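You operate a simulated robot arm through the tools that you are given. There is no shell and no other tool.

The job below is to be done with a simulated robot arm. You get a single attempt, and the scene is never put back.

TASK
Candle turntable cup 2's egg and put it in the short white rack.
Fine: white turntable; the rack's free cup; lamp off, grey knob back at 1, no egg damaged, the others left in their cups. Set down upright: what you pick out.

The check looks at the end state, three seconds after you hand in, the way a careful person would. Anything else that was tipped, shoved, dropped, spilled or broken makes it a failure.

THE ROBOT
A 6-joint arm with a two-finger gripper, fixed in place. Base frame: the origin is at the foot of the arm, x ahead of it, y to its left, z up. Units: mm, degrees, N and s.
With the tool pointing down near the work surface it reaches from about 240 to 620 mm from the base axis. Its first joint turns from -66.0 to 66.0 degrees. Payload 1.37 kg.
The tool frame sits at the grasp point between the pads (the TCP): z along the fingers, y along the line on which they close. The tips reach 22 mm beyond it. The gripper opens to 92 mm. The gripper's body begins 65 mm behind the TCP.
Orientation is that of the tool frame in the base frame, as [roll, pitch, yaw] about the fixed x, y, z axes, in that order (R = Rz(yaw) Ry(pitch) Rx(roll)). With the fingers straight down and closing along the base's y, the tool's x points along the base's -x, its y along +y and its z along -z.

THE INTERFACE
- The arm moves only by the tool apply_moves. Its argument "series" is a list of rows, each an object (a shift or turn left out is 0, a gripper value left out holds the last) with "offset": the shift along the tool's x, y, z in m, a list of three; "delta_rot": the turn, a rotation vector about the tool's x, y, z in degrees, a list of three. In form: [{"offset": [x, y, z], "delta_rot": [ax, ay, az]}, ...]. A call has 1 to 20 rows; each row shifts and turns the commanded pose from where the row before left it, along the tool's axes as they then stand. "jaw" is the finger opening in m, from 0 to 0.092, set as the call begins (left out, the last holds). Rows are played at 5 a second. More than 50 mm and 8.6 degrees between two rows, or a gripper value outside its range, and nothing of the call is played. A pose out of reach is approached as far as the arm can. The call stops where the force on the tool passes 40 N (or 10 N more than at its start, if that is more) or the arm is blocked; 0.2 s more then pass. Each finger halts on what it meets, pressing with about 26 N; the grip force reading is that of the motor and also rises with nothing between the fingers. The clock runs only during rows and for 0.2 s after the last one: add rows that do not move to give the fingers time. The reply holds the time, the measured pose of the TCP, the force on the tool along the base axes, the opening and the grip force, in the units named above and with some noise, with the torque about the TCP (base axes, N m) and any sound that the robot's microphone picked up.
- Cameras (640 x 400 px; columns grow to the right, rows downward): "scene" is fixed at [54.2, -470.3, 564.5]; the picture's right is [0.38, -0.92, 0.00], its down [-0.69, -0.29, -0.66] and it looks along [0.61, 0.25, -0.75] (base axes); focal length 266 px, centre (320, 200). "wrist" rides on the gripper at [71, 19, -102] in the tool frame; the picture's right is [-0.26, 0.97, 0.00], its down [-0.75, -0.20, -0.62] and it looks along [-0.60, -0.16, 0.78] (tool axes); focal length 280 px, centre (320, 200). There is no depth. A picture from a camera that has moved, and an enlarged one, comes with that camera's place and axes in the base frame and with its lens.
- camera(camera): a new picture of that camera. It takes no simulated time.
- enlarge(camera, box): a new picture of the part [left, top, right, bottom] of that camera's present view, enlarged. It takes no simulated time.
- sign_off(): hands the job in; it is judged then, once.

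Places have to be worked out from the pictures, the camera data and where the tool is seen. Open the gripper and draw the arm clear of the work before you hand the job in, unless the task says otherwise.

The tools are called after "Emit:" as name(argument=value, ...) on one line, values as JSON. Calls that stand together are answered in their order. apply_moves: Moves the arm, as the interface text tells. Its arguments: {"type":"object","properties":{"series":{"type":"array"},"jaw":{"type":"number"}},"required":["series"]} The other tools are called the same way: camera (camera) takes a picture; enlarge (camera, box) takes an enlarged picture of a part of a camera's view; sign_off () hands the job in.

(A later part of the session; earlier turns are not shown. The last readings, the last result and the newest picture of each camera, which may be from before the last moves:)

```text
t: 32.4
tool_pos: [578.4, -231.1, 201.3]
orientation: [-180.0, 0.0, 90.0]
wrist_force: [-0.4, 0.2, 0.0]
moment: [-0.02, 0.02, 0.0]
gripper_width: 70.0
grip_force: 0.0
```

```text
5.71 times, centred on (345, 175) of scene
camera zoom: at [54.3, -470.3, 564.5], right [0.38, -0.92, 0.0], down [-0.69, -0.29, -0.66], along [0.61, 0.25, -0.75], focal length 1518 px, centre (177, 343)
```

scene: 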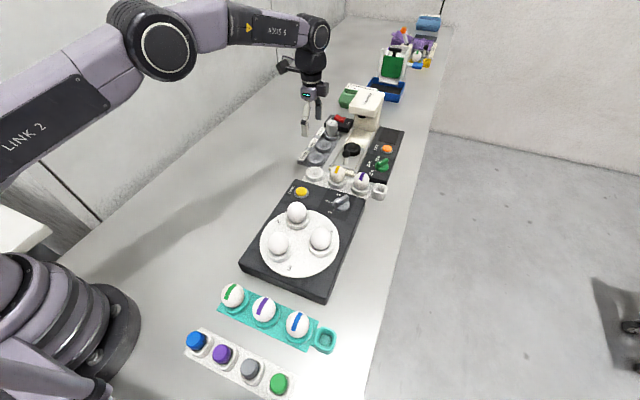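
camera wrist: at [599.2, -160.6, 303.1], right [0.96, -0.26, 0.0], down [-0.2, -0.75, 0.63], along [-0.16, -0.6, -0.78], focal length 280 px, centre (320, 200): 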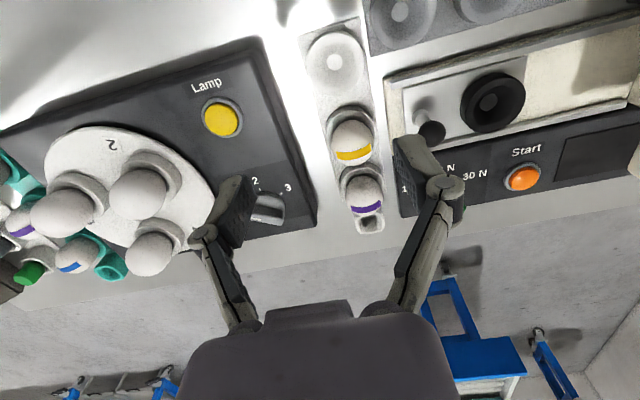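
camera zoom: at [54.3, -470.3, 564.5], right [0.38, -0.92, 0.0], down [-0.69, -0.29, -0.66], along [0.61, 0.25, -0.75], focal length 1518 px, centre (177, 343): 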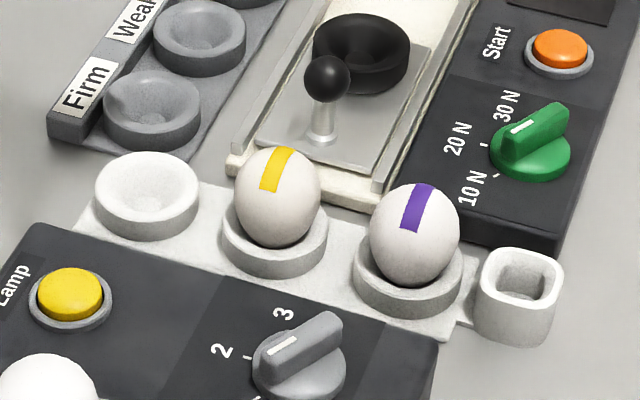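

The near-vertical view puts the free cup at about (596.5, -227.5) with its rim at z≈15–18, which is 638 mm out and may be beyond the vertical reach. The rack eggs' centres are at z≈36. I'll turn to yaw 180, so the jaws close along y and any tilt won't affect the grip. Then I'll test the reach with the gripper empty.

Emit:
apply_moves(series=[{"delta_rot": [0, 0, -7.5]}, {"delta_rot": [0, 0, -7.5]}, {"delta_rot": [0, 0, -7.5]}, {"delta_rot": [0, 0, -7.5]}, {"delta_rot": [0, 0, -7.5]}, {"delta_rot": [0, 0, -7.5]}, {"delta_rot": [0, 0, -7.5]}, {"delta_rot": [0, 0, -7.5]}, {"delta_rot": [0, 0, -7.5]}, {"delta_rot": [0, 0, -7.5]}, {"delta_rot": [0, 0, -7.5]}, {"delta_rot": [0, 0, -7.5]}, {"offset": [-0.0165, 0.0045, 0]}, {}], jaw=0.062)

Emit:
camera(camera="wrist")

Emit:
enlarge(camera="scene", box=[260, 0, 440, 210])

```text
t: 35.4
tool_pos: [595.1, -227.4, 199.3]
orientation: [-180.0, 0.0, -179.8]
wrist_force: [0.6, 0.7, 0.4]
moment: [0.01, 0.03, 0.01]
gripper_width: 61.7
grip_force: 0.2
```

```text
taken
camera wrist: at [525.5, -208.0, 302.6], right [0.26, 0.97, 0.0], down [0.75, -0.2, 0.62], along [0.6, -0.16, -0.78], focal length 280 px, centre (320, 200)
```

wrist: 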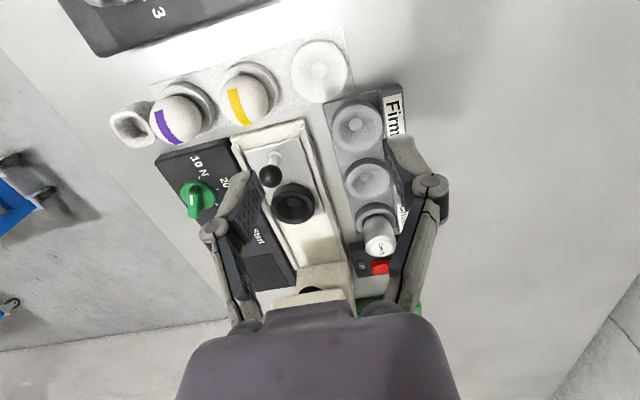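

```text
1.90 times, centred on (350, 105) of scene
camera zoom: at [54.2, -470.3, 564.5], right [0.38, -0.92, 0.0], down [-0.69, -0.29, -0.66], along [0.61, 0.25, -0.75], focal length 506 px, centre (263, 381)
```

zoom: 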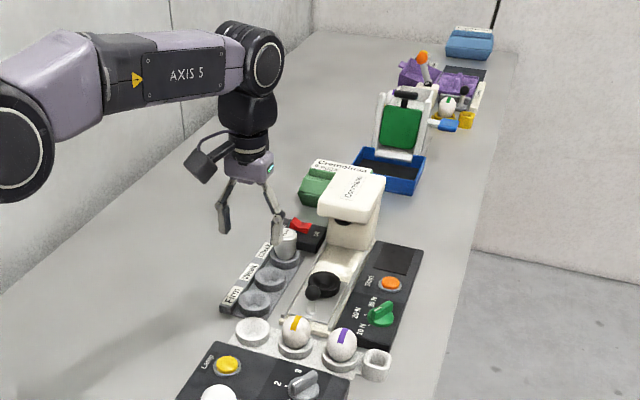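

The arm holds a vertical tool here at z=200. I'll get another fix on the cup from this angle.

Emit:
enlarge(camera="wrist", box=[130, 20, 370, 160])

Emit:
enlarge(camera="wrist", box=[270, 20, 370, 120])

```text
2.67 times, centred on (250, 90) of wrist
camera zoom: at [525.5, -208.0, 302.6], right [0.26, 0.97, 0.0], down [0.75, -0.2, 0.62], along [0.6, -0.16, -0.78], focal length 748 px, centre (507, 493)
```

zoom: 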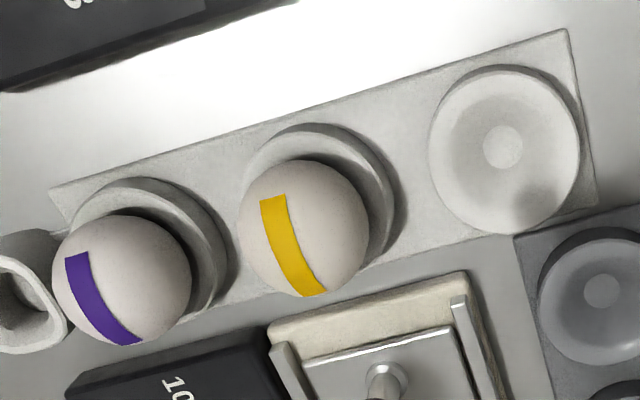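

```text
4.00 times, centred on (320, 70) of wrist
camera zoom: at [525.5, -208.0, 302.6], right [0.26, 0.97, 0.0], down [0.75, -0.2, 0.62], along [0.6, -0.16, -0.78], focal length 1122 px, centre (320, 720)
```

zoom: 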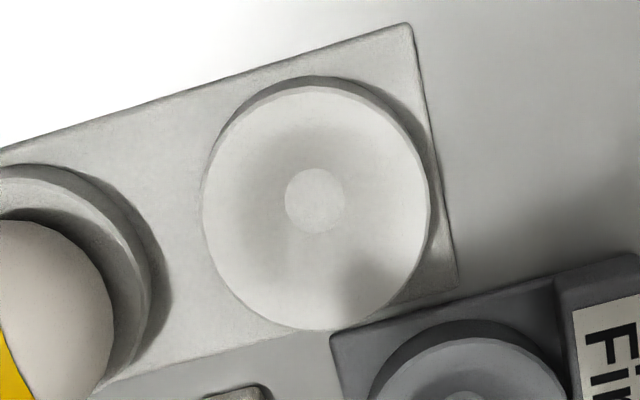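

The free cup measures (595.5, -227.6). I'll test how low the arm gets with the tool vertical and the jaws open at 62 mm. That keeps the fingers clear of the cup and the yellow-striped egg.

Emit:
apply_moves(series=[{"offset": [0, 0, 0.035]}, {"offset": [0, 0, 0.035]}, {"offset": [0, 0, 0.03]}, {}])

Emit:
camera(camera="wrist")

Emit:
enlarge(camera="scene", box=[260, 60, 420, 210])

```text
t: 36.4
tool_pos: [595.5, -226.9, 100.0]
orientation: [-180.0, 0.0, 180.0]
wrist_force: [0.3, 0.0, -0.4]
moment: [-0.01, 0.03, -0.05]
gripper_width: 62.0
grip_force: 0.1
```

```text
taken
camera wrist: at [525.6, -207.9, 201.6], right [0.26, 0.97, 0.0], down [0.75, -0.2, 0.62], along [0.6, -0.16, -0.78], focal length 280 px, centre (320, 200)
```

wrist: 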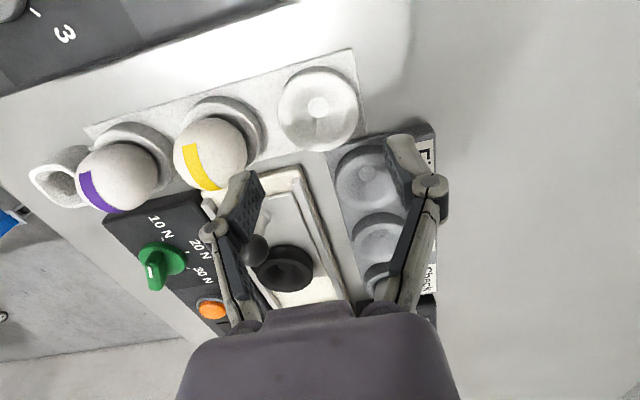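

```text
2.67 times, centred on (340, 135) of scene
camera zoom: at [54.2, -470.3, 564.5], right [0.38, -0.92, 0.0], down [-0.69, -0.29, -0.66], along [0.61, 0.25, -0.75], focal length 708 px, centre (267, 373)
```

zoom: 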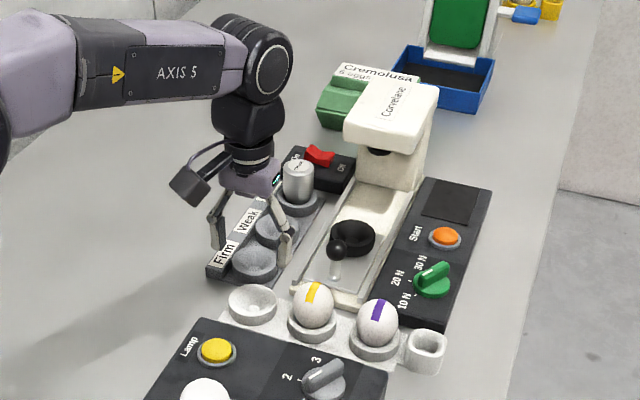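

It reaches z=100 with the tool vertical. I'll zoom in on the cup again here, then keep testing downward.

Emit:
enlarge(camera="wrist", box=[240, 40, 400, 170])

Emit:
apply_moves(series=[{"offset": [0, 0, 0.02]}, {"offset": [0, 0, 0.02]}, {"offset": [0, 0, 0.01]}, {}])

Emit:
camera(camera="wrist")

Emit:
enlarge(camera="scene", box=[270, 100, 400, 210])

```text
3.08 times, centred on (320, 105) of wrist
camera zoom: at [525.6, -207.9, 201.6], right [0.26, 0.97, 0.0], down [0.75, -0.2, 0.62], along [0.6, -0.16, -0.78], focal length 863 px, centre (320, 492)
```

zoom: 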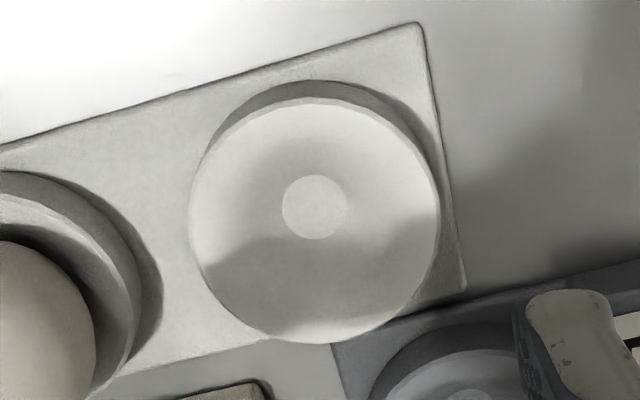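

```text
t: 37.4
tool_pos: [593.4, -226.1, 49.3]
orientation: [-180.0, 0.0, -180.0]
wrist_force: [0.0, 0.1, 0.1]
moment: [0.01, 0.01, -0.01]
gripper_width: 62.1
grip_force: 0.1
```

```text
taken
camera wrist: at [523.7, -206.9, 152.3], right [0.26, 0.97, 0.0], down [0.75, -0.2, 0.62], along [0.6, -0.16, -0.78], focal length 280 px, centre (320, 200)
```

wrist: 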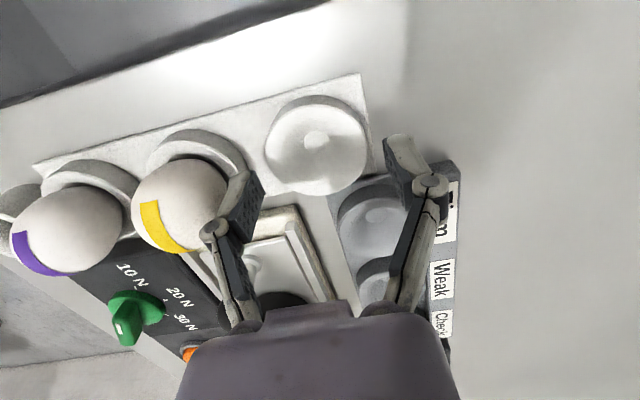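

```text
3.64 times, centred on (335, 155) of scene
camera zoom: at [54.2, -470.3, 564.5], right [0.38, -0.92, 0.0], down [-0.69, -0.29, -0.66], along [0.61, 0.25, -0.75], focal length 966 px, centre (266, 364)
```

zoom: 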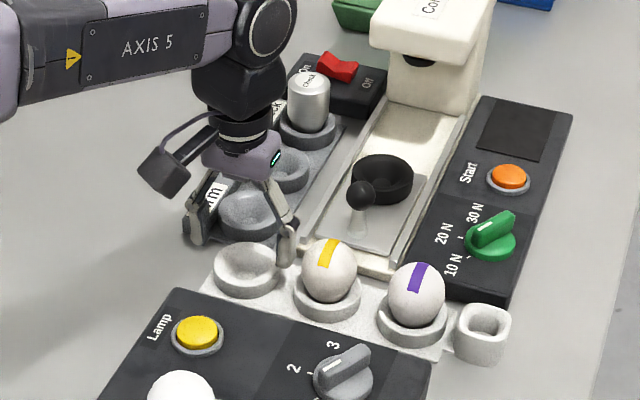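

With a vertical tool at z=50 the arm falls about 2–3 mm short, so it is just at its limit. A small outward tilt of about 8° about the closing axis, used for both the pick and the place, will fix that and still leave the egg upright. Now I'll rise and go above egg 2.

Emit:
apply_moves(series=[{"offset": [0, 0, -0.03]}, {"offset": [0, 0, -0.04]}, {"offset": [0, 0, -0.04]}, {"offset": [0, 0, -0.04]}, {"offset": [0.0417, -0.0093, 0]}, {"offset": [0.0417, -0.0093, 0]}, {"offset": [0.0417, -0.0093, 0]}, {"offset": [0.0417, -0.0093, 0]}, {"offset": [0.0417, -0.0093, 0]}, {}])

Emit:
camera(camera="wrist")

Emit:
camera(camera="scene")

```text
t: 39.6
tool_pos: [387.5, -274.0, 199.9]
orientation: [-179.9, 0.1, 180.0]
wrist_force: [0.2, 0.6, 0.7]
moment: [-0.02, 0.03, 0.03]
gripper_width: 61.8
grip_force: 0.1
```

```text
taken
camera wrist: at [317.4, -255.2, 302.6], right [0.26, 0.97, 0.0], down [0.75, -0.2, 0.63], along [0.6, -0.16, -0.78], focal length 280 px, centre (320, 200)
```

wrist: 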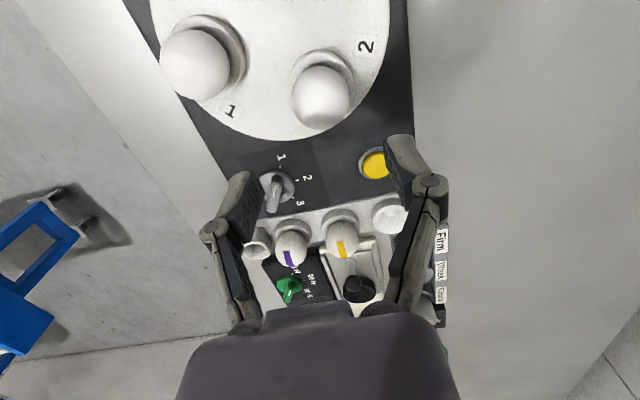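

```text
taken
```

scene: 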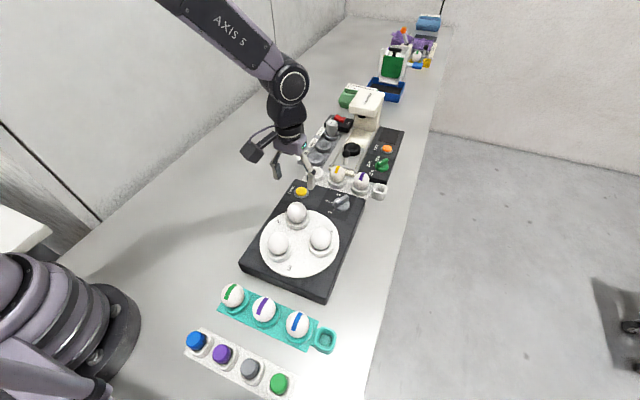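

Next I zoom in on egg 2 from both cameras to fix its position.

Emit:
enlarge(camera="wrist", box=[250, 30, 390, 150])

Emit:
enlarge(camera="scene", box=[265, 190, 335, 240])

```text
3.33 times, centred on (320, 90) of wrist
camera zoom: at [317.4, -255.2, 302.6], right [0.26, 0.97, 0.0], down [0.75, -0.2, 0.63], along [0.6, -0.16, -0.78], focal length 935 px, centre (320, 567)
```

zoom: 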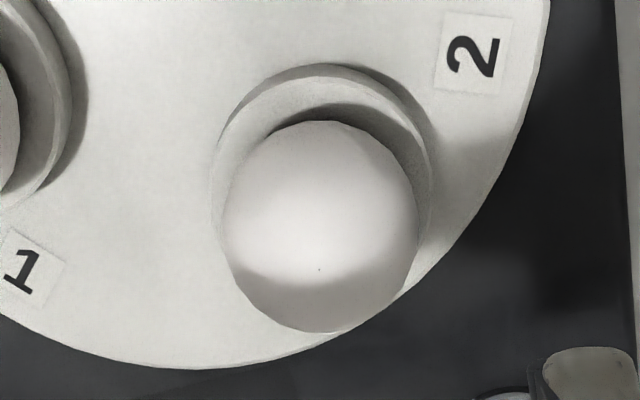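

```text
8.00 times, centred on (300, 215) of scene
camera zoom: at [54.2, -470.3, 564.5], right [0.38, -0.92, 0.0], down [-0.69, -0.29, -0.66], along [0.61, 0.25, -0.75], focal length 2126 px, centre (480, 80)
```

zoom: 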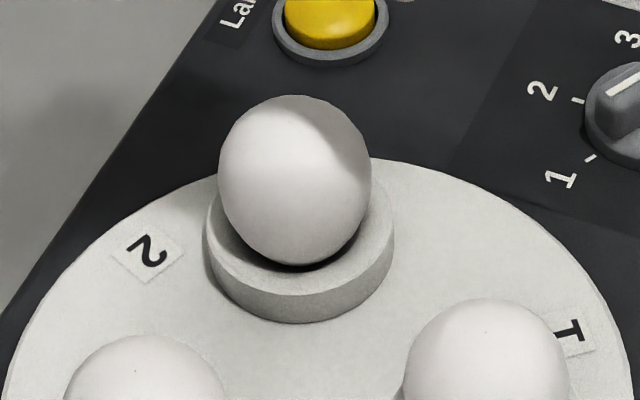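

Both cameras agree: egg 2's centre is at (388, -274.2, 86.5), about 45 mm across. I'll apply the 8° outward tilt and come down partway, then check the alignment.

Emit:
apply_moves(series=[{"delta_rot": [0, -4, 0]}, {"delta_rot": [0, -4, 0]}, {"offset": [0.00567, -0.0002, 0.0295]}, {"offset": [0.00418, 0, 0.02971]}, {"offset": [0.00278, 0, 0.01981]}, {}])

Emit:
camera(camera="wrist")

Emit:
enlarge(camera="scene", box=[240, 130, 360, 240])

```text
t: 41.0
tool_pos: [386.5, -274.0, 120.7]
orientation: [-179.9, 8.1, 179.9]
wrist_force: [-0.6, -0.5, -0.3]
moment: [0.0, -0.01, 0.0]
gripper_width: 62.0
grip_force: 0.0
```

```text
taken
camera wrist: at [301.8, -254.9, 211.8], right [0.26, 0.96, 0.04], down [0.66, -0.2, 0.72], along [0.71, -0.16, -0.69], focal length 280 px, centre (320, 200)
```

wrist: 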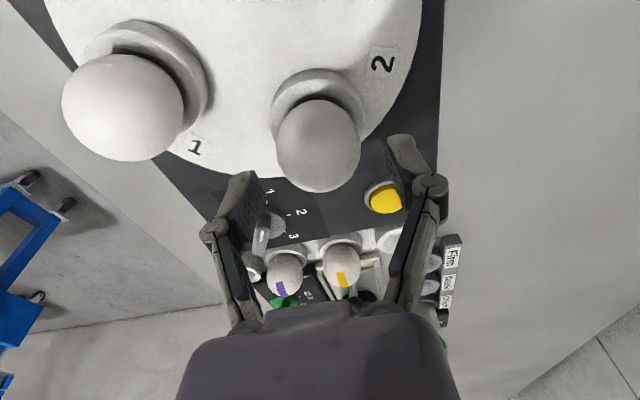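

```text
3.64 times, centred on (300, 185) of scene
camera zoom: at [54.2, -470.3, 564.5], right [0.38, -0.92, 0.0], down [-0.69, -0.29, -0.66], along [0.61, 0.25, -0.75], focal length 966 px, centre (393, 254)
```

zoom: 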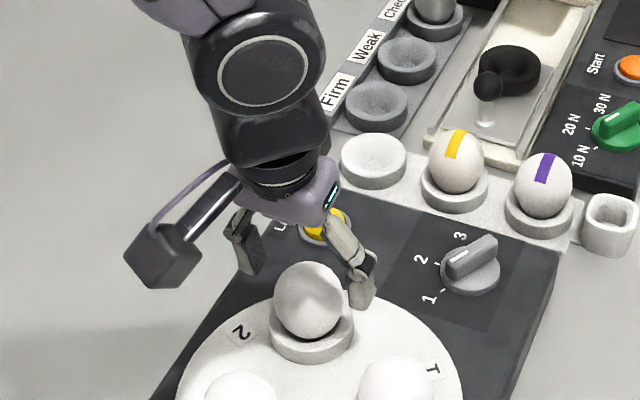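

The observed egg centre (319, 146) matches my prediction (318.5, 144) for a centred grasp. I'll go down to grip height, with the tips staying above the cup rim.

Emit:
apply_moves(series=[{"offset": [0.00139, 0, 0.0099]}, {"offset": [0.00111, 0, 0.00792]}, {"offset": [0.0009, 0, 0.00644]}, {}])

Emit:
camera(camera="wrist")

Emit:
enlarge(camera="scene", box=[250, 160, 350, 250])

```text
t: 42.0
tool_pos: [387.1, -274.4, 95.1]
orientation: [-180.0, 8.0, 180.0]
wrist_force: [0.2, -0.6, 0.2]
moment: [0.03, 0.0, 0.02]
gripper_width: 62.1
grip_force: 0.1
```

```text
taken
camera wrist: at [302.0, -254.6, 187.1], right [0.26, 0.96, 0.04], down [0.66, -0.2, 0.72], along [0.71, -0.16, -0.69], focal length 280 px, centre (320, 200)
```

wrist: 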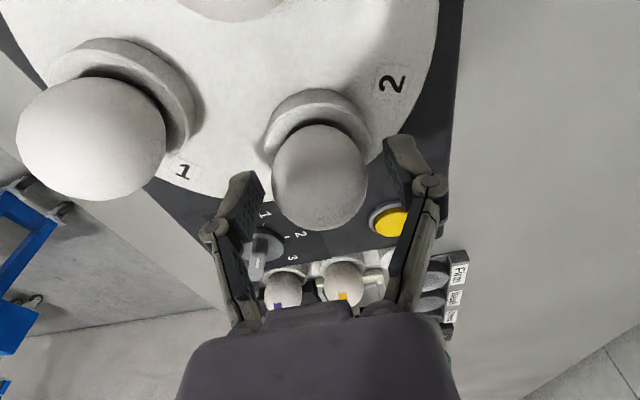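

```text
4.44 times, centred on (300, 205) of scene
camera zoom: at [54.2, -470.3, 564.5], right [0.38, -0.92, 0.0], down [-0.69, -0.29, -0.66], along [0.61, 0.25, -0.75], focal length 1181 px, centre (409, 178)
```

zoom: 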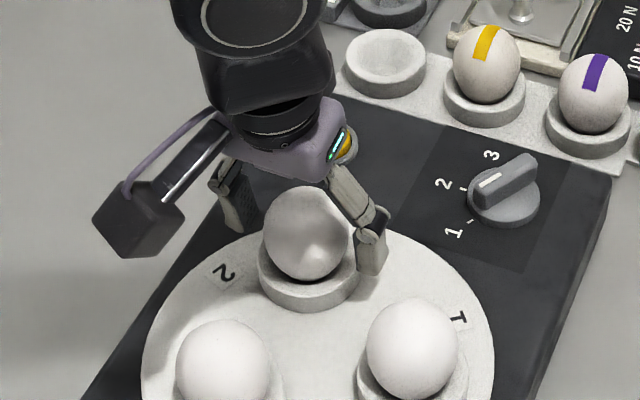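

The egg sits between the pads with clearance and no contact. To protect the shell I'll close in small steps and watch the grip force.

Emit:
apply_moves(series=[{}, {}, {}], jaw=0.048)

Emit:
apply_moves(series=[{}, {}], jaw=0.0465)

Emit:
apply_moves(series=[{}, {}], jaw=0.0455)

Emit:
enlarge(camera="wrist", box=[220, 80, 440, 260])

```text
t: 42.8
tool_pos: [385.1, -273.8, 95.3]
orientation: [-180.0, 8.1, 180.0]
wrist_force: [-0.9, 0.1, -0.6]
moment: [0.02, 0.01, -0.02]
gripper_width: 48.2
grip_force: 0.2
```

```text
t: 43.4
tool_pos: [386.0, -274.0, 95.4]
orientation: [-180.0, 8.1, 179.9]
wrist_force: [-1.0, -0.6, 0.7]
moment: [-0.01, 0.03, 0.01]
gripper_width: 46.5
grip_force: 0.1
```

```text
t: 44.0
tool_pos: [385.4, -273.6, 96.4]
orientation: [180.0, 8.1, 180.0]
wrist_force: [-0.1, 0.0, 0.5]
moment: [0.01, 0.04, 0.01]
gripper_width: 45.6
grip_force: 0.0
```

```text
2.22 times, centred on (330, 170) of wrist
camera zoom: at [302.0, -254.6, 187.2], right [0.26, 0.97, 0.04], down [0.66, -0.2, 0.72], along [0.71, -0.16, -0.69], focal length 623 px, centre (298, 267)
```

zoom: 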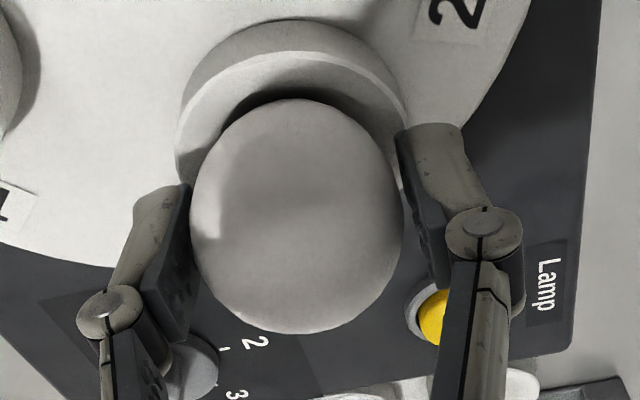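

There's no contact yet at 45.6 mm. I'll keep closing in half-millimetre steps.

Emit:
apply_moves(series=[{}, {}], jaw=0.045)

Emit:
apply_moves(series=[{}, {}], jaw=0.0445)

Emit:
apply_moves(series=[{}, {}], jaw=0.044)

```text
t: 44.6
tool_pos: [384.9, -273.2, 95.5]
orientation: [-179.9, 8.0, 179.9]
wrist_force: [-0.5, 0.6, 0.7]
moment: [0.01, -0.05, 0.03]
gripper_width: 44.9
grip_force: 0.1
```

```text
t: 45.2
tool_pos: [385.9, -274.6, 93.9]
orientation: [-180.0, 8.0, -180.0]
wrist_force: [0.8, 0.4, 0.2]
moment: [0.0, 0.01, -0.03]
gripper_width: 44.4
grip_force: 0.0
```

```text
t: 45.8
tool_pos: [385.5, -273.2, 96.0]
orientation: [179.9, 8.0, -180.0]
wrist_force: [-0.3, 0.1, -0.5]
moment: [0.0, 0.01, -0.02]
gripper_width: 44.4
grip_force: 0.0
```

The width read 44.4 mm on a 44 mm command, so the pads may be starting to touch. I'll continue in small steps.

Emit:
apply_moves(series=[{}, {}], jaw=0.0436)

Emit:
apply_moves(series=[{}, {}], jaw=0.0432)

Emit:
apply_moves(series=[{}, {}], jaw=0.0428)

Emit:
enlarge(camera="wrist", box=[220, 80, 440, 260])

```text
t: 46.4
tool_pos: [387.6, -274.1, 94.7]
orientation: [180.0, 8.0, 179.9]
wrist_force: [-0.1, 1.3, -0.6]
moment: [0.01, 0.01, -0.01]
gripper_width: 44.2
grip_force: 0.1
```

```text
t: 47.0
tool_pos: [385.5, -273.3, 94.8]
orientation: [180.0, 8.0, -179.9]
wrist_force: [-0.5, -0.2, -0.2]
moment: [-0.02, 0.02, 0.05]
gripper_width: 43.8
grip_force: 0.6
```

```text
t: 47.6
tool_pos: [386.5, -274.2, 94.5]
orientation: [179.9, 8.0, 180.0]
wrist_force: [1.3, 0.1, 0.1]
moment: [0.0, 0.02, 0.01]
gripper_width: 43.7
grip_force: 0.1
```

```text
2.22 times, centred on (330, 170) of wrist
camera zoom: at [302.0, -254.6, 187.2], right [0.26, 0.97, 0.04], down [0.66, -0.2, 0.72], along [0.71, -0.16, -0.69], focal length 623 px, centre (298, 267)
```

zoom: 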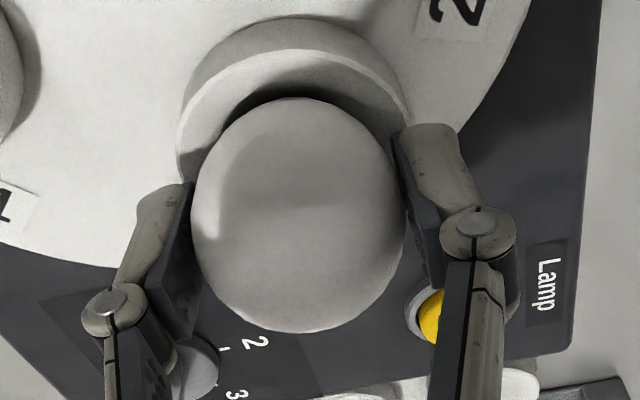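

The width has stalled at about 43.8 mm while the command is 42.8, so the pads are touching the egg with very little force. I'll add squeeze gradually.

Emit:
apply_moves(series=[{}, {}], jaw=0.042)

Emit:
apply_moves(series=[{}, {}], jaw=0.0412)

Emit:
apply_moves(series=[{}, {}], jaw=0.0404)

```text
t: 48.2
tool_pos: [385.6, -272.8, 94.6]
orientation: [-180.0, 8.0, 179.9]
wrist_force: [0.7, -1.2, 2.4]
moment: [-0.02, 0.03, 0.0]
gripper_width: 42.8
grip_force: 9.0
```

```text
t: 48.8
tool_pos: [385.2, -274.4, 95.1]
orientation: [-180.0, 8.0, 180.0]
wrist_force: [-0.5, 0.1, 1.1]
moment: [-0.02, 0.03, -0.03]
gripper_width: 42.7
grip_force: 9.2
```

```text
t: 49.4
tool_pos: [385.4, -273.3, 96.1]
orientation: [-179.9, 8.0, 180.0]
wrist_force: [-0.7, -1.0, 2.5]
moment: [-0.02, 0.01, -0.02]
gripper_width: 42.9
grip_force: 9.7
```

Grip force is steady at about 9.5 N with the width at 42.8 mm, which is plenty for an egg and well under the 26 N limit. I'll check it stays stable, then lift slowly.

Emit:
apply_moves(series=[{}, {}, {}])

Emit:
enlarge(camera="wrist", box=[220, 80, 440, 260])

Emit:
enlarge(camera="scene", box=[260, 180, 340, 240])

```text
t: 50.2
tool_pos: [384.7, -273.7, 95.5]
orientation: [179.9, 8.0, -180.0]
wrist_force: [-0.1, -0.4, 3.2]
moment: [0.01, -0.01, 0.03]
gripper_width: 42.9
grip_force: 8.9
```

```text
2.22 times, centred on (330, 170) of wrist
camera zoom: at [302.0, -254.6, 187.2], right [0.26, 0.97, 0.04], down [0.66, -0.2, 0.72], along [0.71, -0.16, -0.69], focal length 623 px, centre (298, 267)
```

zoom: 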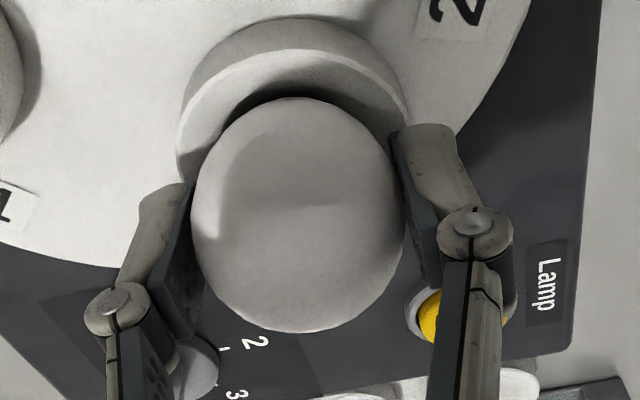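

```text
6.67 times, centred on (300, 210) of scene
camera zoom: at [54.2, -470.3, 564.5], right [0.38, -0.92, 0.0], down [-0.69, -0.29, -0.66], along [0.61, 0.25, -0.75], focal length 1771 px, centre (453, 133)
```

zoom: 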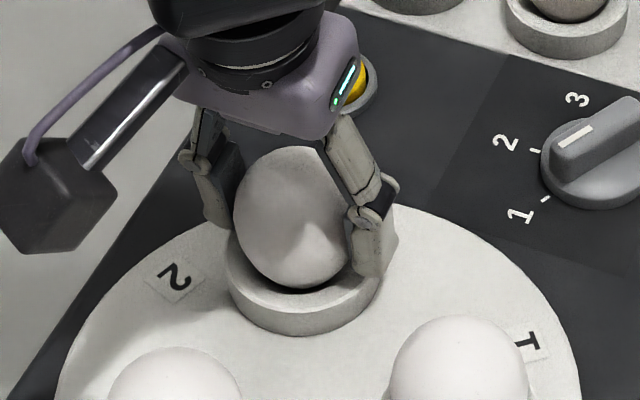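

The egg is held squarely and upright. I'll lift straight up slowly, starting small.

Emit:
apply_moves(series=[{"offset": [-0.00042, 0, -0.00297]}, {"offset": [-0.0007, 0, -0.00495]}, {"offset": [-0.0014, 0, -0.0099]}, {"offset": [-0.00209, 0, -0.01485]}, {}])

Emit:
enlarge(camera="scene", box=[250, 160, 350, 250])

Emit:
camera(camera="wrist")

```text
t: 51.4
tool_pos: [385.4, -272.9, 128.6]
orientation: [-180.0, 7.9, 180.0]
wrist_force: [0.1, -0.5, 0.3]
moment: [0.01, 0.03, 0.03]
gripper_width: 42.9
grip_force: 9.2
```

```text
4.44 times, centred on (300, 205) of scene
camera zoom: at [54.2, -470.3, 564.5], right [0.38, -0.92, 0.0], down [-0.69, -0.29, -0.66], along [0.61, 0.25, -0.75], focal length 1181 px, centre (409, 178)
```

zoom: 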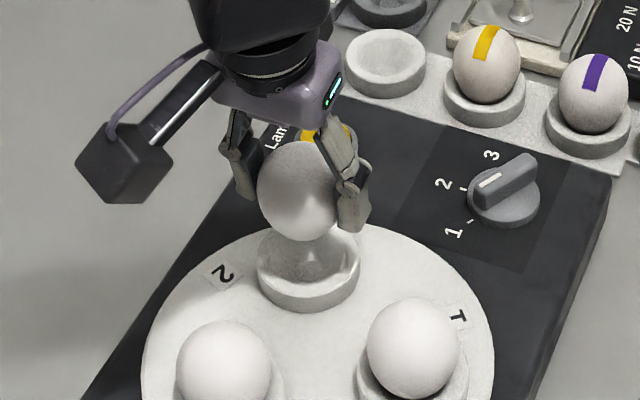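

```text
taken
camera wrist: at [302.2, -254.9, 220.8], right [0.26, 0.97, 0.04], down [0.66, -0.2, 0.72], along [0.71, -0.16, -0.69], focal length 280 px, centre (320, 200)
```

wrist: 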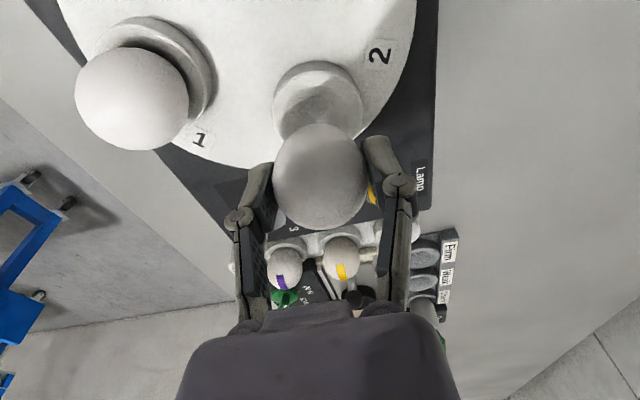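

The egg is out cleanly and cup 2 is empty. I'll raise to travel height and carry it smoothly to above the free rack cup.

Emit:
apply_moves(series=[{"offset": [-0.00195, 0, -0.01386]}, {"offset": [-0.00251, 0, -0.01783]}, {"offset": [-0.00139, 0, -0.0099]}, {"offset": [-0.01188, 0.0027, 0.00167]}, {"offset": [-0.02476, 0.00562, 0.00348]}, {"offset": [-0.03367, 0.00764, 0.00473]}, {"offset": [-0.03367, 0.00764, 0.00473]}, {"offset": [-0.03367, 0.00764, 0.00473]}, {"offset": [-0.03367, 0.00764, 0.00473]}, {"offset": [-0.02179, 0.00494, 0.00306]}, {"offset": [-0.01178, 0.00268, 0.00166]}, {}, {}])

Emit:
camera(camera="wrist")

Emit:
enlarge(camera="scene", box=[250, 90, 410, 220])

```text
t: 54.2
tool_pos: [592.2, -227.0, 171.0]
orientation: [-179.9, 7.9, 180.0]
wrist_force: [0.0, -0.8, -1.0]
moment: [-0.02, -0.03, 0.04]
gripper_width: 43.0
grip_force: 9.2
```

```text
taken
camera wrist: at [509.5, -208.2, 262.6], right [0.26, 0.97, 0.04], down [0.66, -0.2, 0.72], along [0.71, -0.16, -0.69], focal length 280 px, centre (320, 200)
```

wrist: 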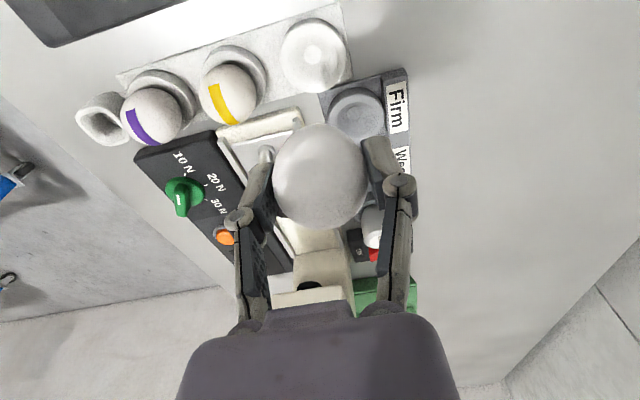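

```text
3.08 times, centred on (330, 155) of scene
camera zoom: at [54.3, -470.3, 564.5], right [0.38, -0.92, 0.0], down [-0.69, -0.29, -0.66], along [0.61, 0.25, -0.75], focal length 818 px, centre (289, 338)
```

zoom: 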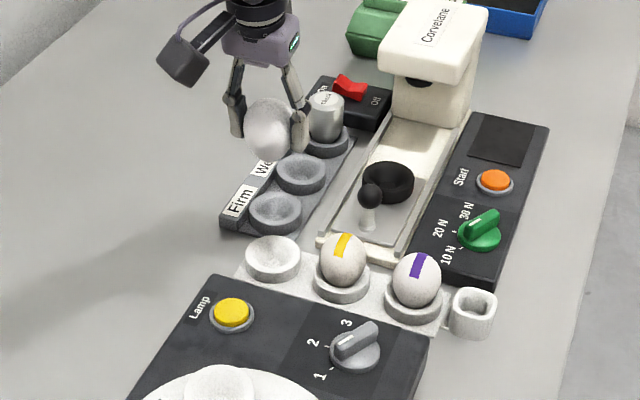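

I'll refine the cup position from this tilted view before lowering.

Emit:
enlarge(camera="wrist", box=[190, 0, 370, 130])

Emit:
enlarge(camera="wrist", box=[220, 90, 420, 260])

```text
3.08 times, centred on (280, 65) of wrist
camera zoom: at [509.5, -208.2, 262.6], right [0.26, 0.97, 0.04], down [0.66, -0.2, 0.72], along [0.71, -0.16, -0.69], focal length 863 px, centre (443, 615)
```

zoom: 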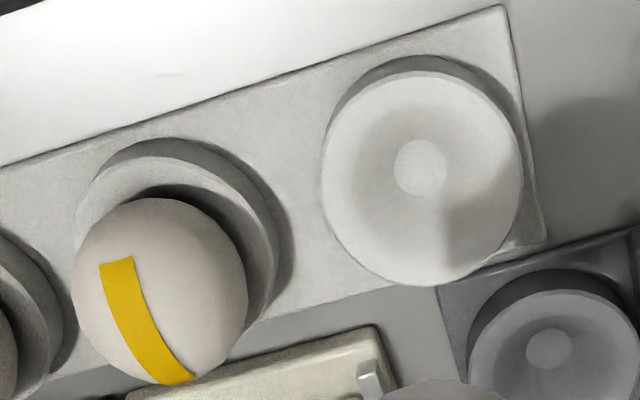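

```text
2.35 times, centred on (320, 175) of wrist
camera zoom: at [509.5, -208.2, 262.6], right [0.26, 0.97, 0.04], down [0.66, -0.2, 0.72], along [0.71, -0.16, -0.69], focal length 660 px, centre (320, 259)
```

zoom: 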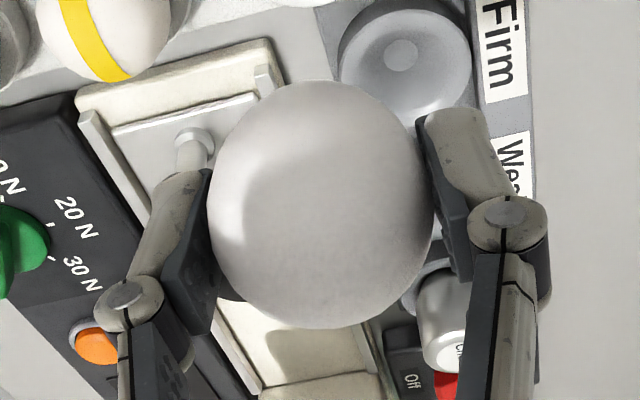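

The cup is confirmed at (594.7, -227.8), and the egg sits where I predicted in the jaws. I'll lower to about 10 mm above seating and check.

Emit:
apply_moves(series=[{"offset": [0.00209, 0, 0.01485]}, {"offset": [0.00418, 0, 0.02971]}, {"offset": [0.00418, 0, 0.02971]}, {"offset": [0.00306, 0, 0.02179]}, {"offset": [0.00174, 0, 0.01238]}, {"offset": [0.00084, 0, 0.00594]}, {}])

Emit:
camera(camera="wrist")

Emit:
enlarge(camera="scene", box=[270, 120, 390, 210])

```text
t: 55.8
tool_pos: [593.4, -227.2, 56.1]
orientation: [-179.9, 7.9, -179.9]
wrist_force: [0.7, 0.7, -0.7]
moment: [-0.01, 0.0, 0.0]
gripper_width: 43.0
grip_force: 9.2
```

```text
taken
camera wrist: at [509.2, -208.2, 147.3], right [0.26, 0.97, 0.04], down [0.66, -0.2, 0.72], along [0.71, -0.16, -0.69], focal length 280 px, centre (320, 200)
```

wrist: 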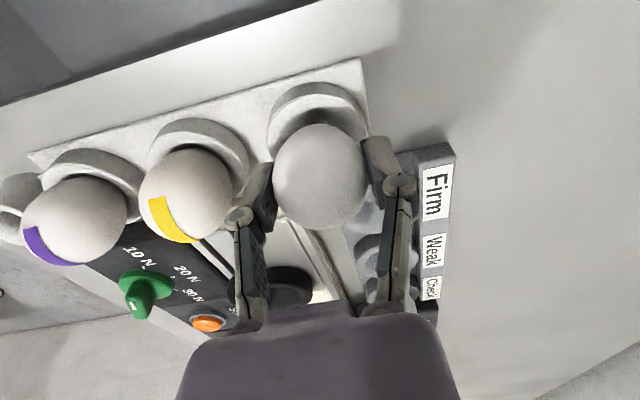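

```text
4.44 times, centred on (330, 165) of scene
camera zoom: at [54.2, -470.3, 564.5], right [0.38, -0.92, 0.0], down [-0.69, -0.29, -0.66], along [0.61, 0.25, -0.75], focal length 1181 px, centre (276, 356)
```

zoom: 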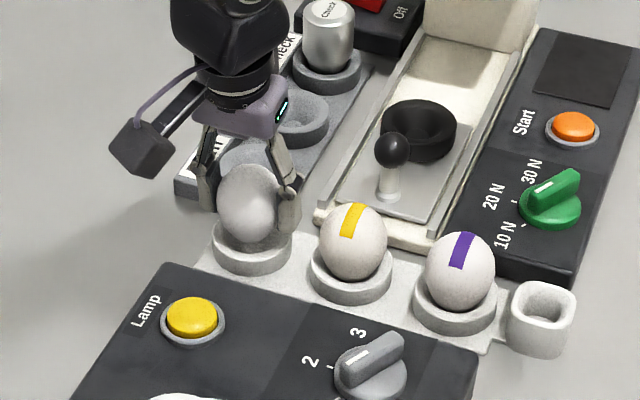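

The egg is lined up over the cup. I'll lower in small steps and watch the vertical force.

Emit:
apply_moves(series=[{"offset": [0.00028, 0, 0.00198]}, {"offset": [0.00028, 0, 0.00198]}, {"offset": [0.00028, 0, 0.00198]}])

Emit:
apply_moves(series=[{"offset": [0.00014, 0, 0.00099]}, {"offset": [0.00014, 0, 0.00099]}])

Emit:
enlarge(camera="scene", box=[290, 140, 390, 210])

Emit:
camera(camera="wrist")

```text
t: 56.6
tool_pos: [593.2, -227.5, 49.0]
orientation: [-180.0, 7.9, 180.0]
wrist_force: [-0.4, -0.9, -1.5]
moment: [-0.02, 0.02, -0.03]
gripper_width: 43.0
grip_force: 9.4
```

```text
t: 57.2
tool_pos: [591.4, -228.4, 47.6]
orientation: [-180.0, 8.1, -179.9]
wrist_force: [-0.9, 0.4, -0.7]
moment: [0.04, -0.02, 0.0]
gripper_width: 42.9
grip_force: 9.4
```

```text
5.71 times, centred on (340, 175) of scene
camera zoom: at [54.2, -470.3, 564.5], right [0.38, -0.92, 0.0], down [-0.69, -0.29, -0.66], along [0.61, 0.25, -0.75], focal length 1518 px, centre (206, 343)
```

zoom: 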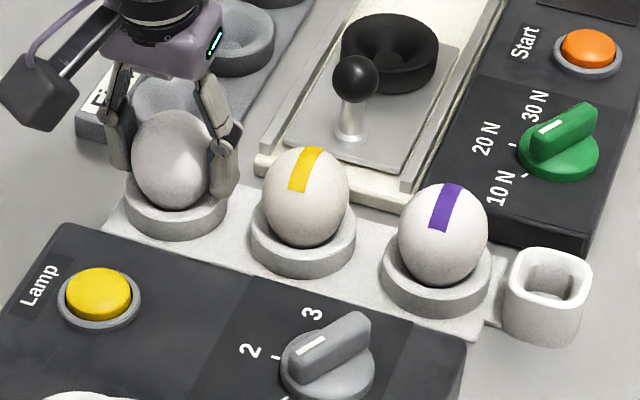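

```text
taken
camera wrist: at [509.0, -208.7, 138.7], right [0.26, 0.97, 0.04], down [0.66, -0.2, 0.72], along [0.71, -0.16, -0.69], focal length 280 px, centre (320, 200)
```

wrist: 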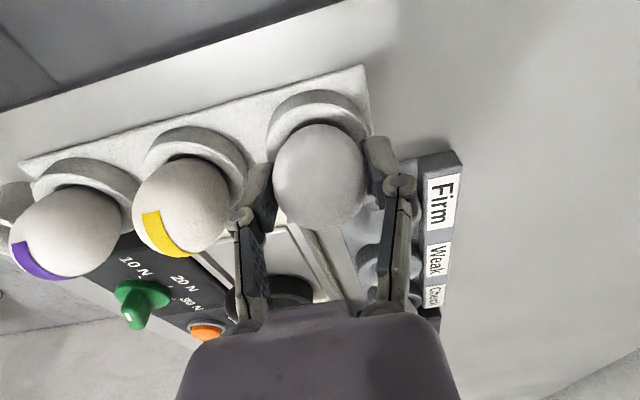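

The scene view puts the held egg's centre at z≈37.4, against about 36.6 for the seated neighbour, so it is nearly down. I'll continue at 1 mm per step.

Emit:
apply_moves(series=[{"offset": [0.00014, 0, 0.00099]}, {}])

Emit:
apply_moves(series=[{"offset": [0.00014, 0, 0.00099]}, {}])

```text
t: 57.8
tool_pos: [592.7, -227.1, 46.7]
orientation: [-180.0, 8.0, 179.9]
wrist_force: [1.4, 0.3, 0.5]
moment: [0.02, 0.0, 0.02]
gripper_width: 43.0
grip_force: 9.0
```

```text
t: 58.4
tool_pos: [594.0, -226.3, 46.6]
orientation: [-180.0, 8.2, 180.0]
wrist_force: [1.0, -1.8, 3.7]
moment: [-0.04, -0.02, -0.03]
gripper_width: 42.8
grip_force: 8.5
```

Vertical force has risen to about 3.7 N, so the egg is resting in the cup. I'll open the jaws gradually.

Emit:
apply_moves(series=[{}, {}], jaw=0.043)

Emit:
apply_moves(series=[{}, {}], jaw=0.045)

Emit:
enlarge(camera="wrist", box=[220, 70, 430, 250])

Emit:
enlarge(camera="scene", box=[290, 140, 390, 210])

```text
t: 59.0
tool_pos: [593.3, -228.1, 44.3]
orientation: [180.0, 7.9, 180.0]
wrist_force: [-0.5, -1.1, 0.9]
moment: [0.02, 0.02, -0.01]
gripper_width: 43.9
grip_force: 0.1
```

```text
t: 59.6
tool_pos: [593.5, -227.7, 45.5]
orientation: [180.0, 8.0, 180.0]
wrist_force: [0.2, -0.4, 0.0]
moment: [-0.01, -0.04, 0.02]
gripper_width: 45.1
grip_force: 0.1
```

```text
2.22 times, centred on (325, 160) of wrist
camera zoom: at [509.3, -208.4, 137.0], right [0.26, 0.97, 0.04], down [0.66, -0.2, 0.72], along [0.71, -0.16, -0.69], focal length 623 px, centre (309, 289)
```

zoom: 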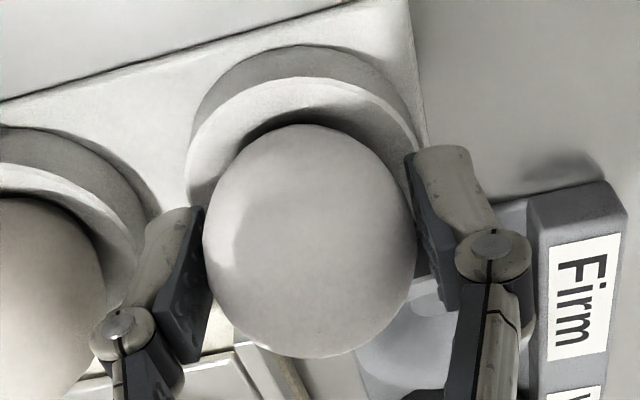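

```text
5.71 times, centred on (340, 175) of scene
camera zoom: at [54.2, -470.3, 564.5], right [0.38, -0.92, 0.0], down [-0.69, -0.29, -0.66], along [0.61, 0.25, -0.75], focal length 1518 px, centre (206, 343)
```

zoom: 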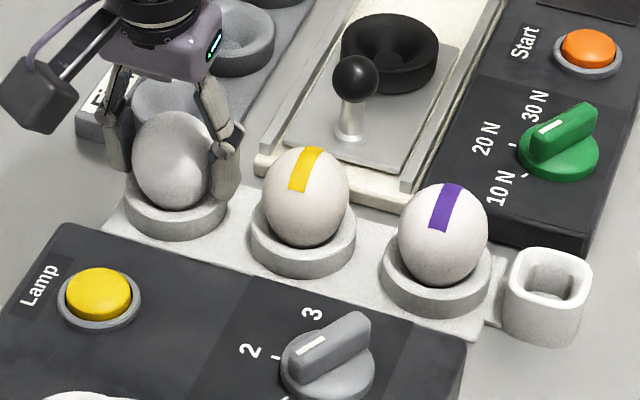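

The egg is standing upright in the cup. I'll open to 58 mm, which stays clear of the yellow-striped egg, and lift straight up.

Emit:
apply_moves(series=[{}, {}, {}], jaw=0.058)

Emit:
enlarge(camera="wrist", box=[180, 70, 430, 250])

```text
t: 60.4
tool_pos: [592.6, -227.5, 45.0]
orientation: [180.0, 7.9, -180.0]
wrist_force: [-0.7, 0.5, -0.5]
moment: [0.01, -0.01, -0.01]
gripper_width: 57.9
grip_force: 0.0
```

```text
2.22 times, centred on (305, 160) of wrist
camera zoom: at [509.3, -208.4, 136.9], right [0.26, 0.97, 0.04], down [0.66, -0.2, 0.72], along [0.71, -0.16, -0.69], focal length 623 px, centre (353, 289)
```

zoom: 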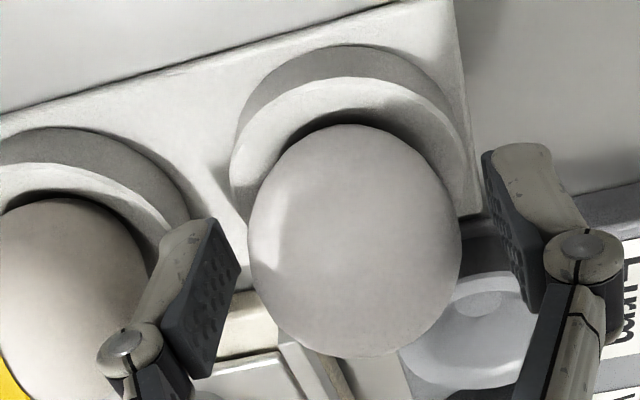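

The fingers are clear of both eggs. I'll lift straight up along base z.

Emit:
apply_moves(series=[{"offset": [-0.0007, 0, -0.00495]}, {"offset": [-0.00139, 0, -0.0099]}, {"offset": [-0.00278, 0, -0.01981]}, {"offset": [-0.00418, 0, -0.02971]}, {"offset": [-0.00557, 0, -0.03961]}, {"offset": [-0.00557, 0, -0.03961]}, {}])

Emit:
camera(camera="wrist")

Emit:
enlarge(camera="scene", box=[270, 120, 410, 220])

```text
t: 62.0
tool_pos: [592.0, -228.3, 191.7]
orientation: [-180.0, 7.9, 179.9]
wrist_force: [0.5, -0.6, -0.2]
moment: [-0.03, 0.01, 0.0]
gripper_width: 58.2
grip_force: 0.0
```

```text
taken
camera wrist: at [508.2, -209.0, 282.8], right [0.26, 0.96, 0.04], down [0.66, -0.2, 0.72], along [0.71, -0.16, -0.69], focal length 280 px, centre (320, 200)
```

wrist: 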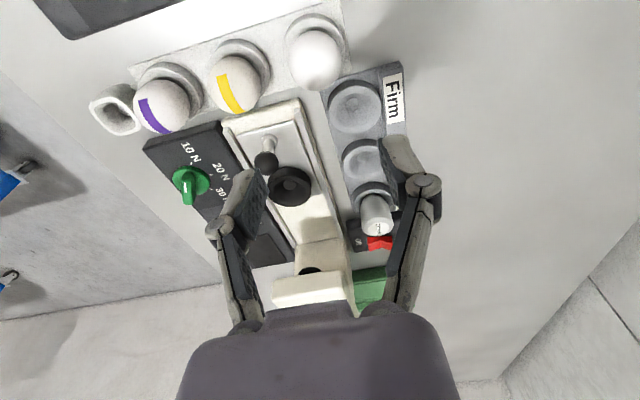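

```text
4.00 times, centred on (340, 170) of scene
camera zoom: at [54.2, -470.3, 564.5], right [0.38, -0.92, 0.0], down [-0.69, -0.29, -0.66], along [0.61, 0.25, -0.75], focal length 1063 px, centre (240, 320)
```

zoom: 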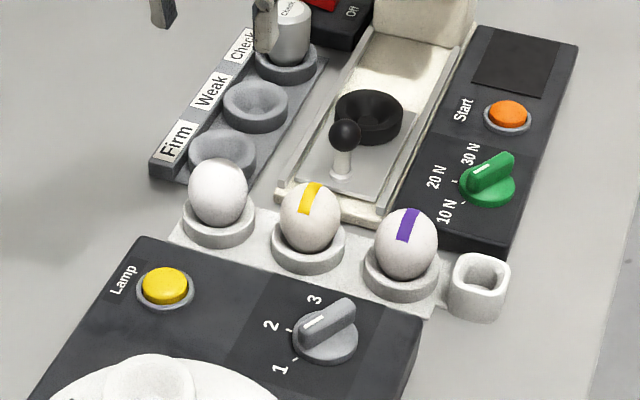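

The egg is seated upright beside its neighbours. I'll undo the tilt and draw the arm well up and back, then do a final check of the whole scene.

Emit:
apply_moves(series=[{"delta_rot": [0, 4, 0]}, {"delta_rot": [0, 4, 0]}, {"offset": [0, 0, -0.045]}, {"offset": [0, 0, -0.045]}, {"offset": [0, 0, -0.045]}, {"offset": [0.04, 0, 0]}, {"offset": [0.04, 0, 0]}, {"offset": [0.04, 0, 0]}, {"offset": [0.04, 0, 0]}, {"offset": [0.04, 0, 0]}, {}, {}], jaw=0.09)

Emit:
camera(camera="scene")

Emit:
enlarge(camera="scene", box=[220, 150, 400, 310])

Emit:
camera(camera="wrist")

```text
t: 64.6
tool_pos: [569.0, -229.5, 332.8]
orientation: [-180.0, -0.1, 179.9]
wrist_force: [-0.7, -0.7, -0.6]
moment: [0.02, -0.03, -0.02]
gripper_width: 89.8
grip_force: 0.0
out of reach, approached as far as the arm can: row 4, 5, 6, 7, 8, 9, 10
```

```text
taken
```

scene: 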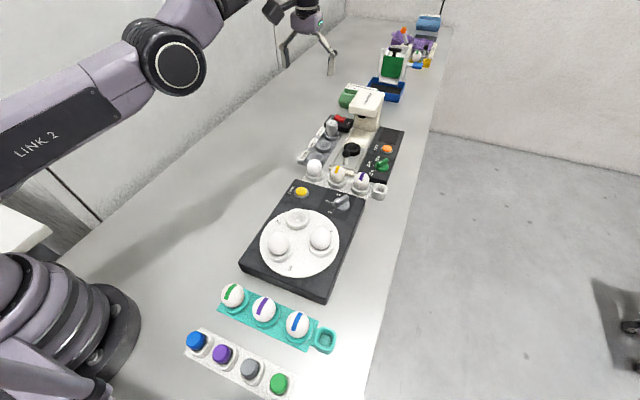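

```text
2.50 times, centred on (310, 230) of scene
camera zoom: at [54.2, -470.3, 564.5], right [0.38, -0.92, 0.0], down [-0.69, -0.29, -0.66], along [0.61, 0.25, -0.75], focal length 664 px, centre (345, 125)
```

zoom: 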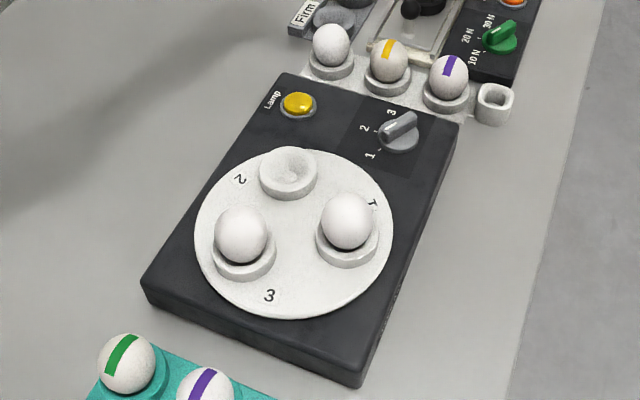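

```text
taken
camera wrist: at [498.9, -210.5, 436.3], right [0.26, 0.97, 0.0], down [0.75, -0.2, 0.62], along [0.6, -0.16, -0.78], focal length 280 px, centre (320, 200)
```

wrist: 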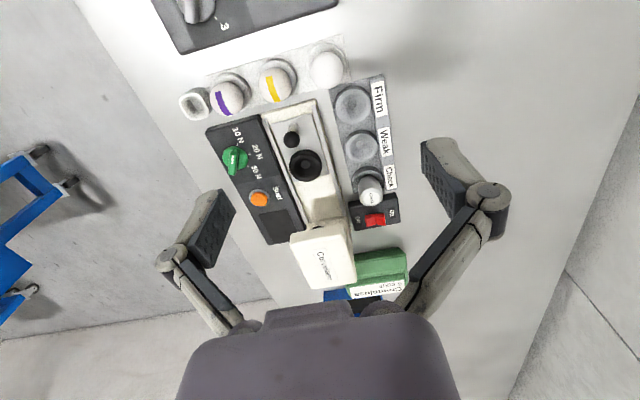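

The egg is in the rack, cup 2 is empty, the knob is at 1 and the lamp is off. The last retreat stalled at the reach limit, so I'll check how the arm responds with an idle row and a small step back.

Emit:
apply_moves(series=[{}, {"offset": [0.005, 0, 0]}, {}])

```text
t: 65.4
tool_pos: [568.4, -230.6, 334.8]
orientation: [180.0, -0.1, 179.9]
wrist_force: [0.3, -0.1, -0.5]
moment: [0.0, 0.01, -0.02]
gripper_width: 90.3
grip_force: 0.0
out of reach, approached as far as the arm can: row 2
```

The arm appears stretched at its limit at this height. I'll lower slightly first (still far above everything) and then move inward.

Emit:
apply_moves(series=[{"offset": [0, 0, 0.02]}, {"offset": [0, 0, 0.02]}, {}])

```text
t: 66.2
tool_pos: [577.5, -233.9, 297.0]
orientation: [180.0, -0.1, 180.0]
wrist_force: [0.0, -0.1, -0.1]
moment: [-0.01, -0.03, 0.02]
gripper_width: 89.8
grip_force: 0.0
out of reach, approached as far as the arm can: row 1, 2
```

The arm is following the edge of its reach. The space below is clear down to about z=150, so I'll try moving down and inward together to bend the elbow.

Emit:
apply_moves(series=[{"offset": [0.01, 0, 0.03]}, {"offset": [0.02, 0, 0.02]}, {}])

Emit:
camera(camera="scene")

```text
t: 67.0
tool_pos: [579.1, -244.7, 268.2]
orientation: [180.0, -0.1, 179.9]
wrist_force: [-0.3, 0.0, 0.7]
moment: [-0.01, 0.01, 0.01]
gripper_width: 89.8
grip_force: 0.1
out of reach, approached as far as the arm can: row 1, 2
```

```text
taken
```

scene: 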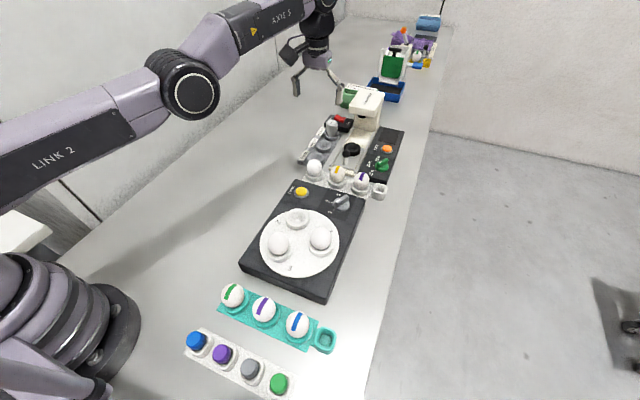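

The arm is safely above everything. To get it fully clear I'll swing it sideways to the empty side of the bench (+y), lowering slightly and easing inward.

Emit:
apply_moves(series=[{"offset": [-0.004, 0.037, 0.01]}, {"offset": [-0.002, 0.037, 0.01]}, {"offset": [0.0, 0.037, 0.01]}, {}])

```text
t: 68.0
tool_pos: [618.3, -142.0, 242.3]
orientation: [-180.0, -0.1, -180.0]
wrist_force: [-0.6, -0.1, 0.4]
moment: [0.04, 0.0, 0.01]
gripper_width: 89.8
grip_force: 0.1
out of reach, approached as far as the arm can: row 1, 2, 3
```

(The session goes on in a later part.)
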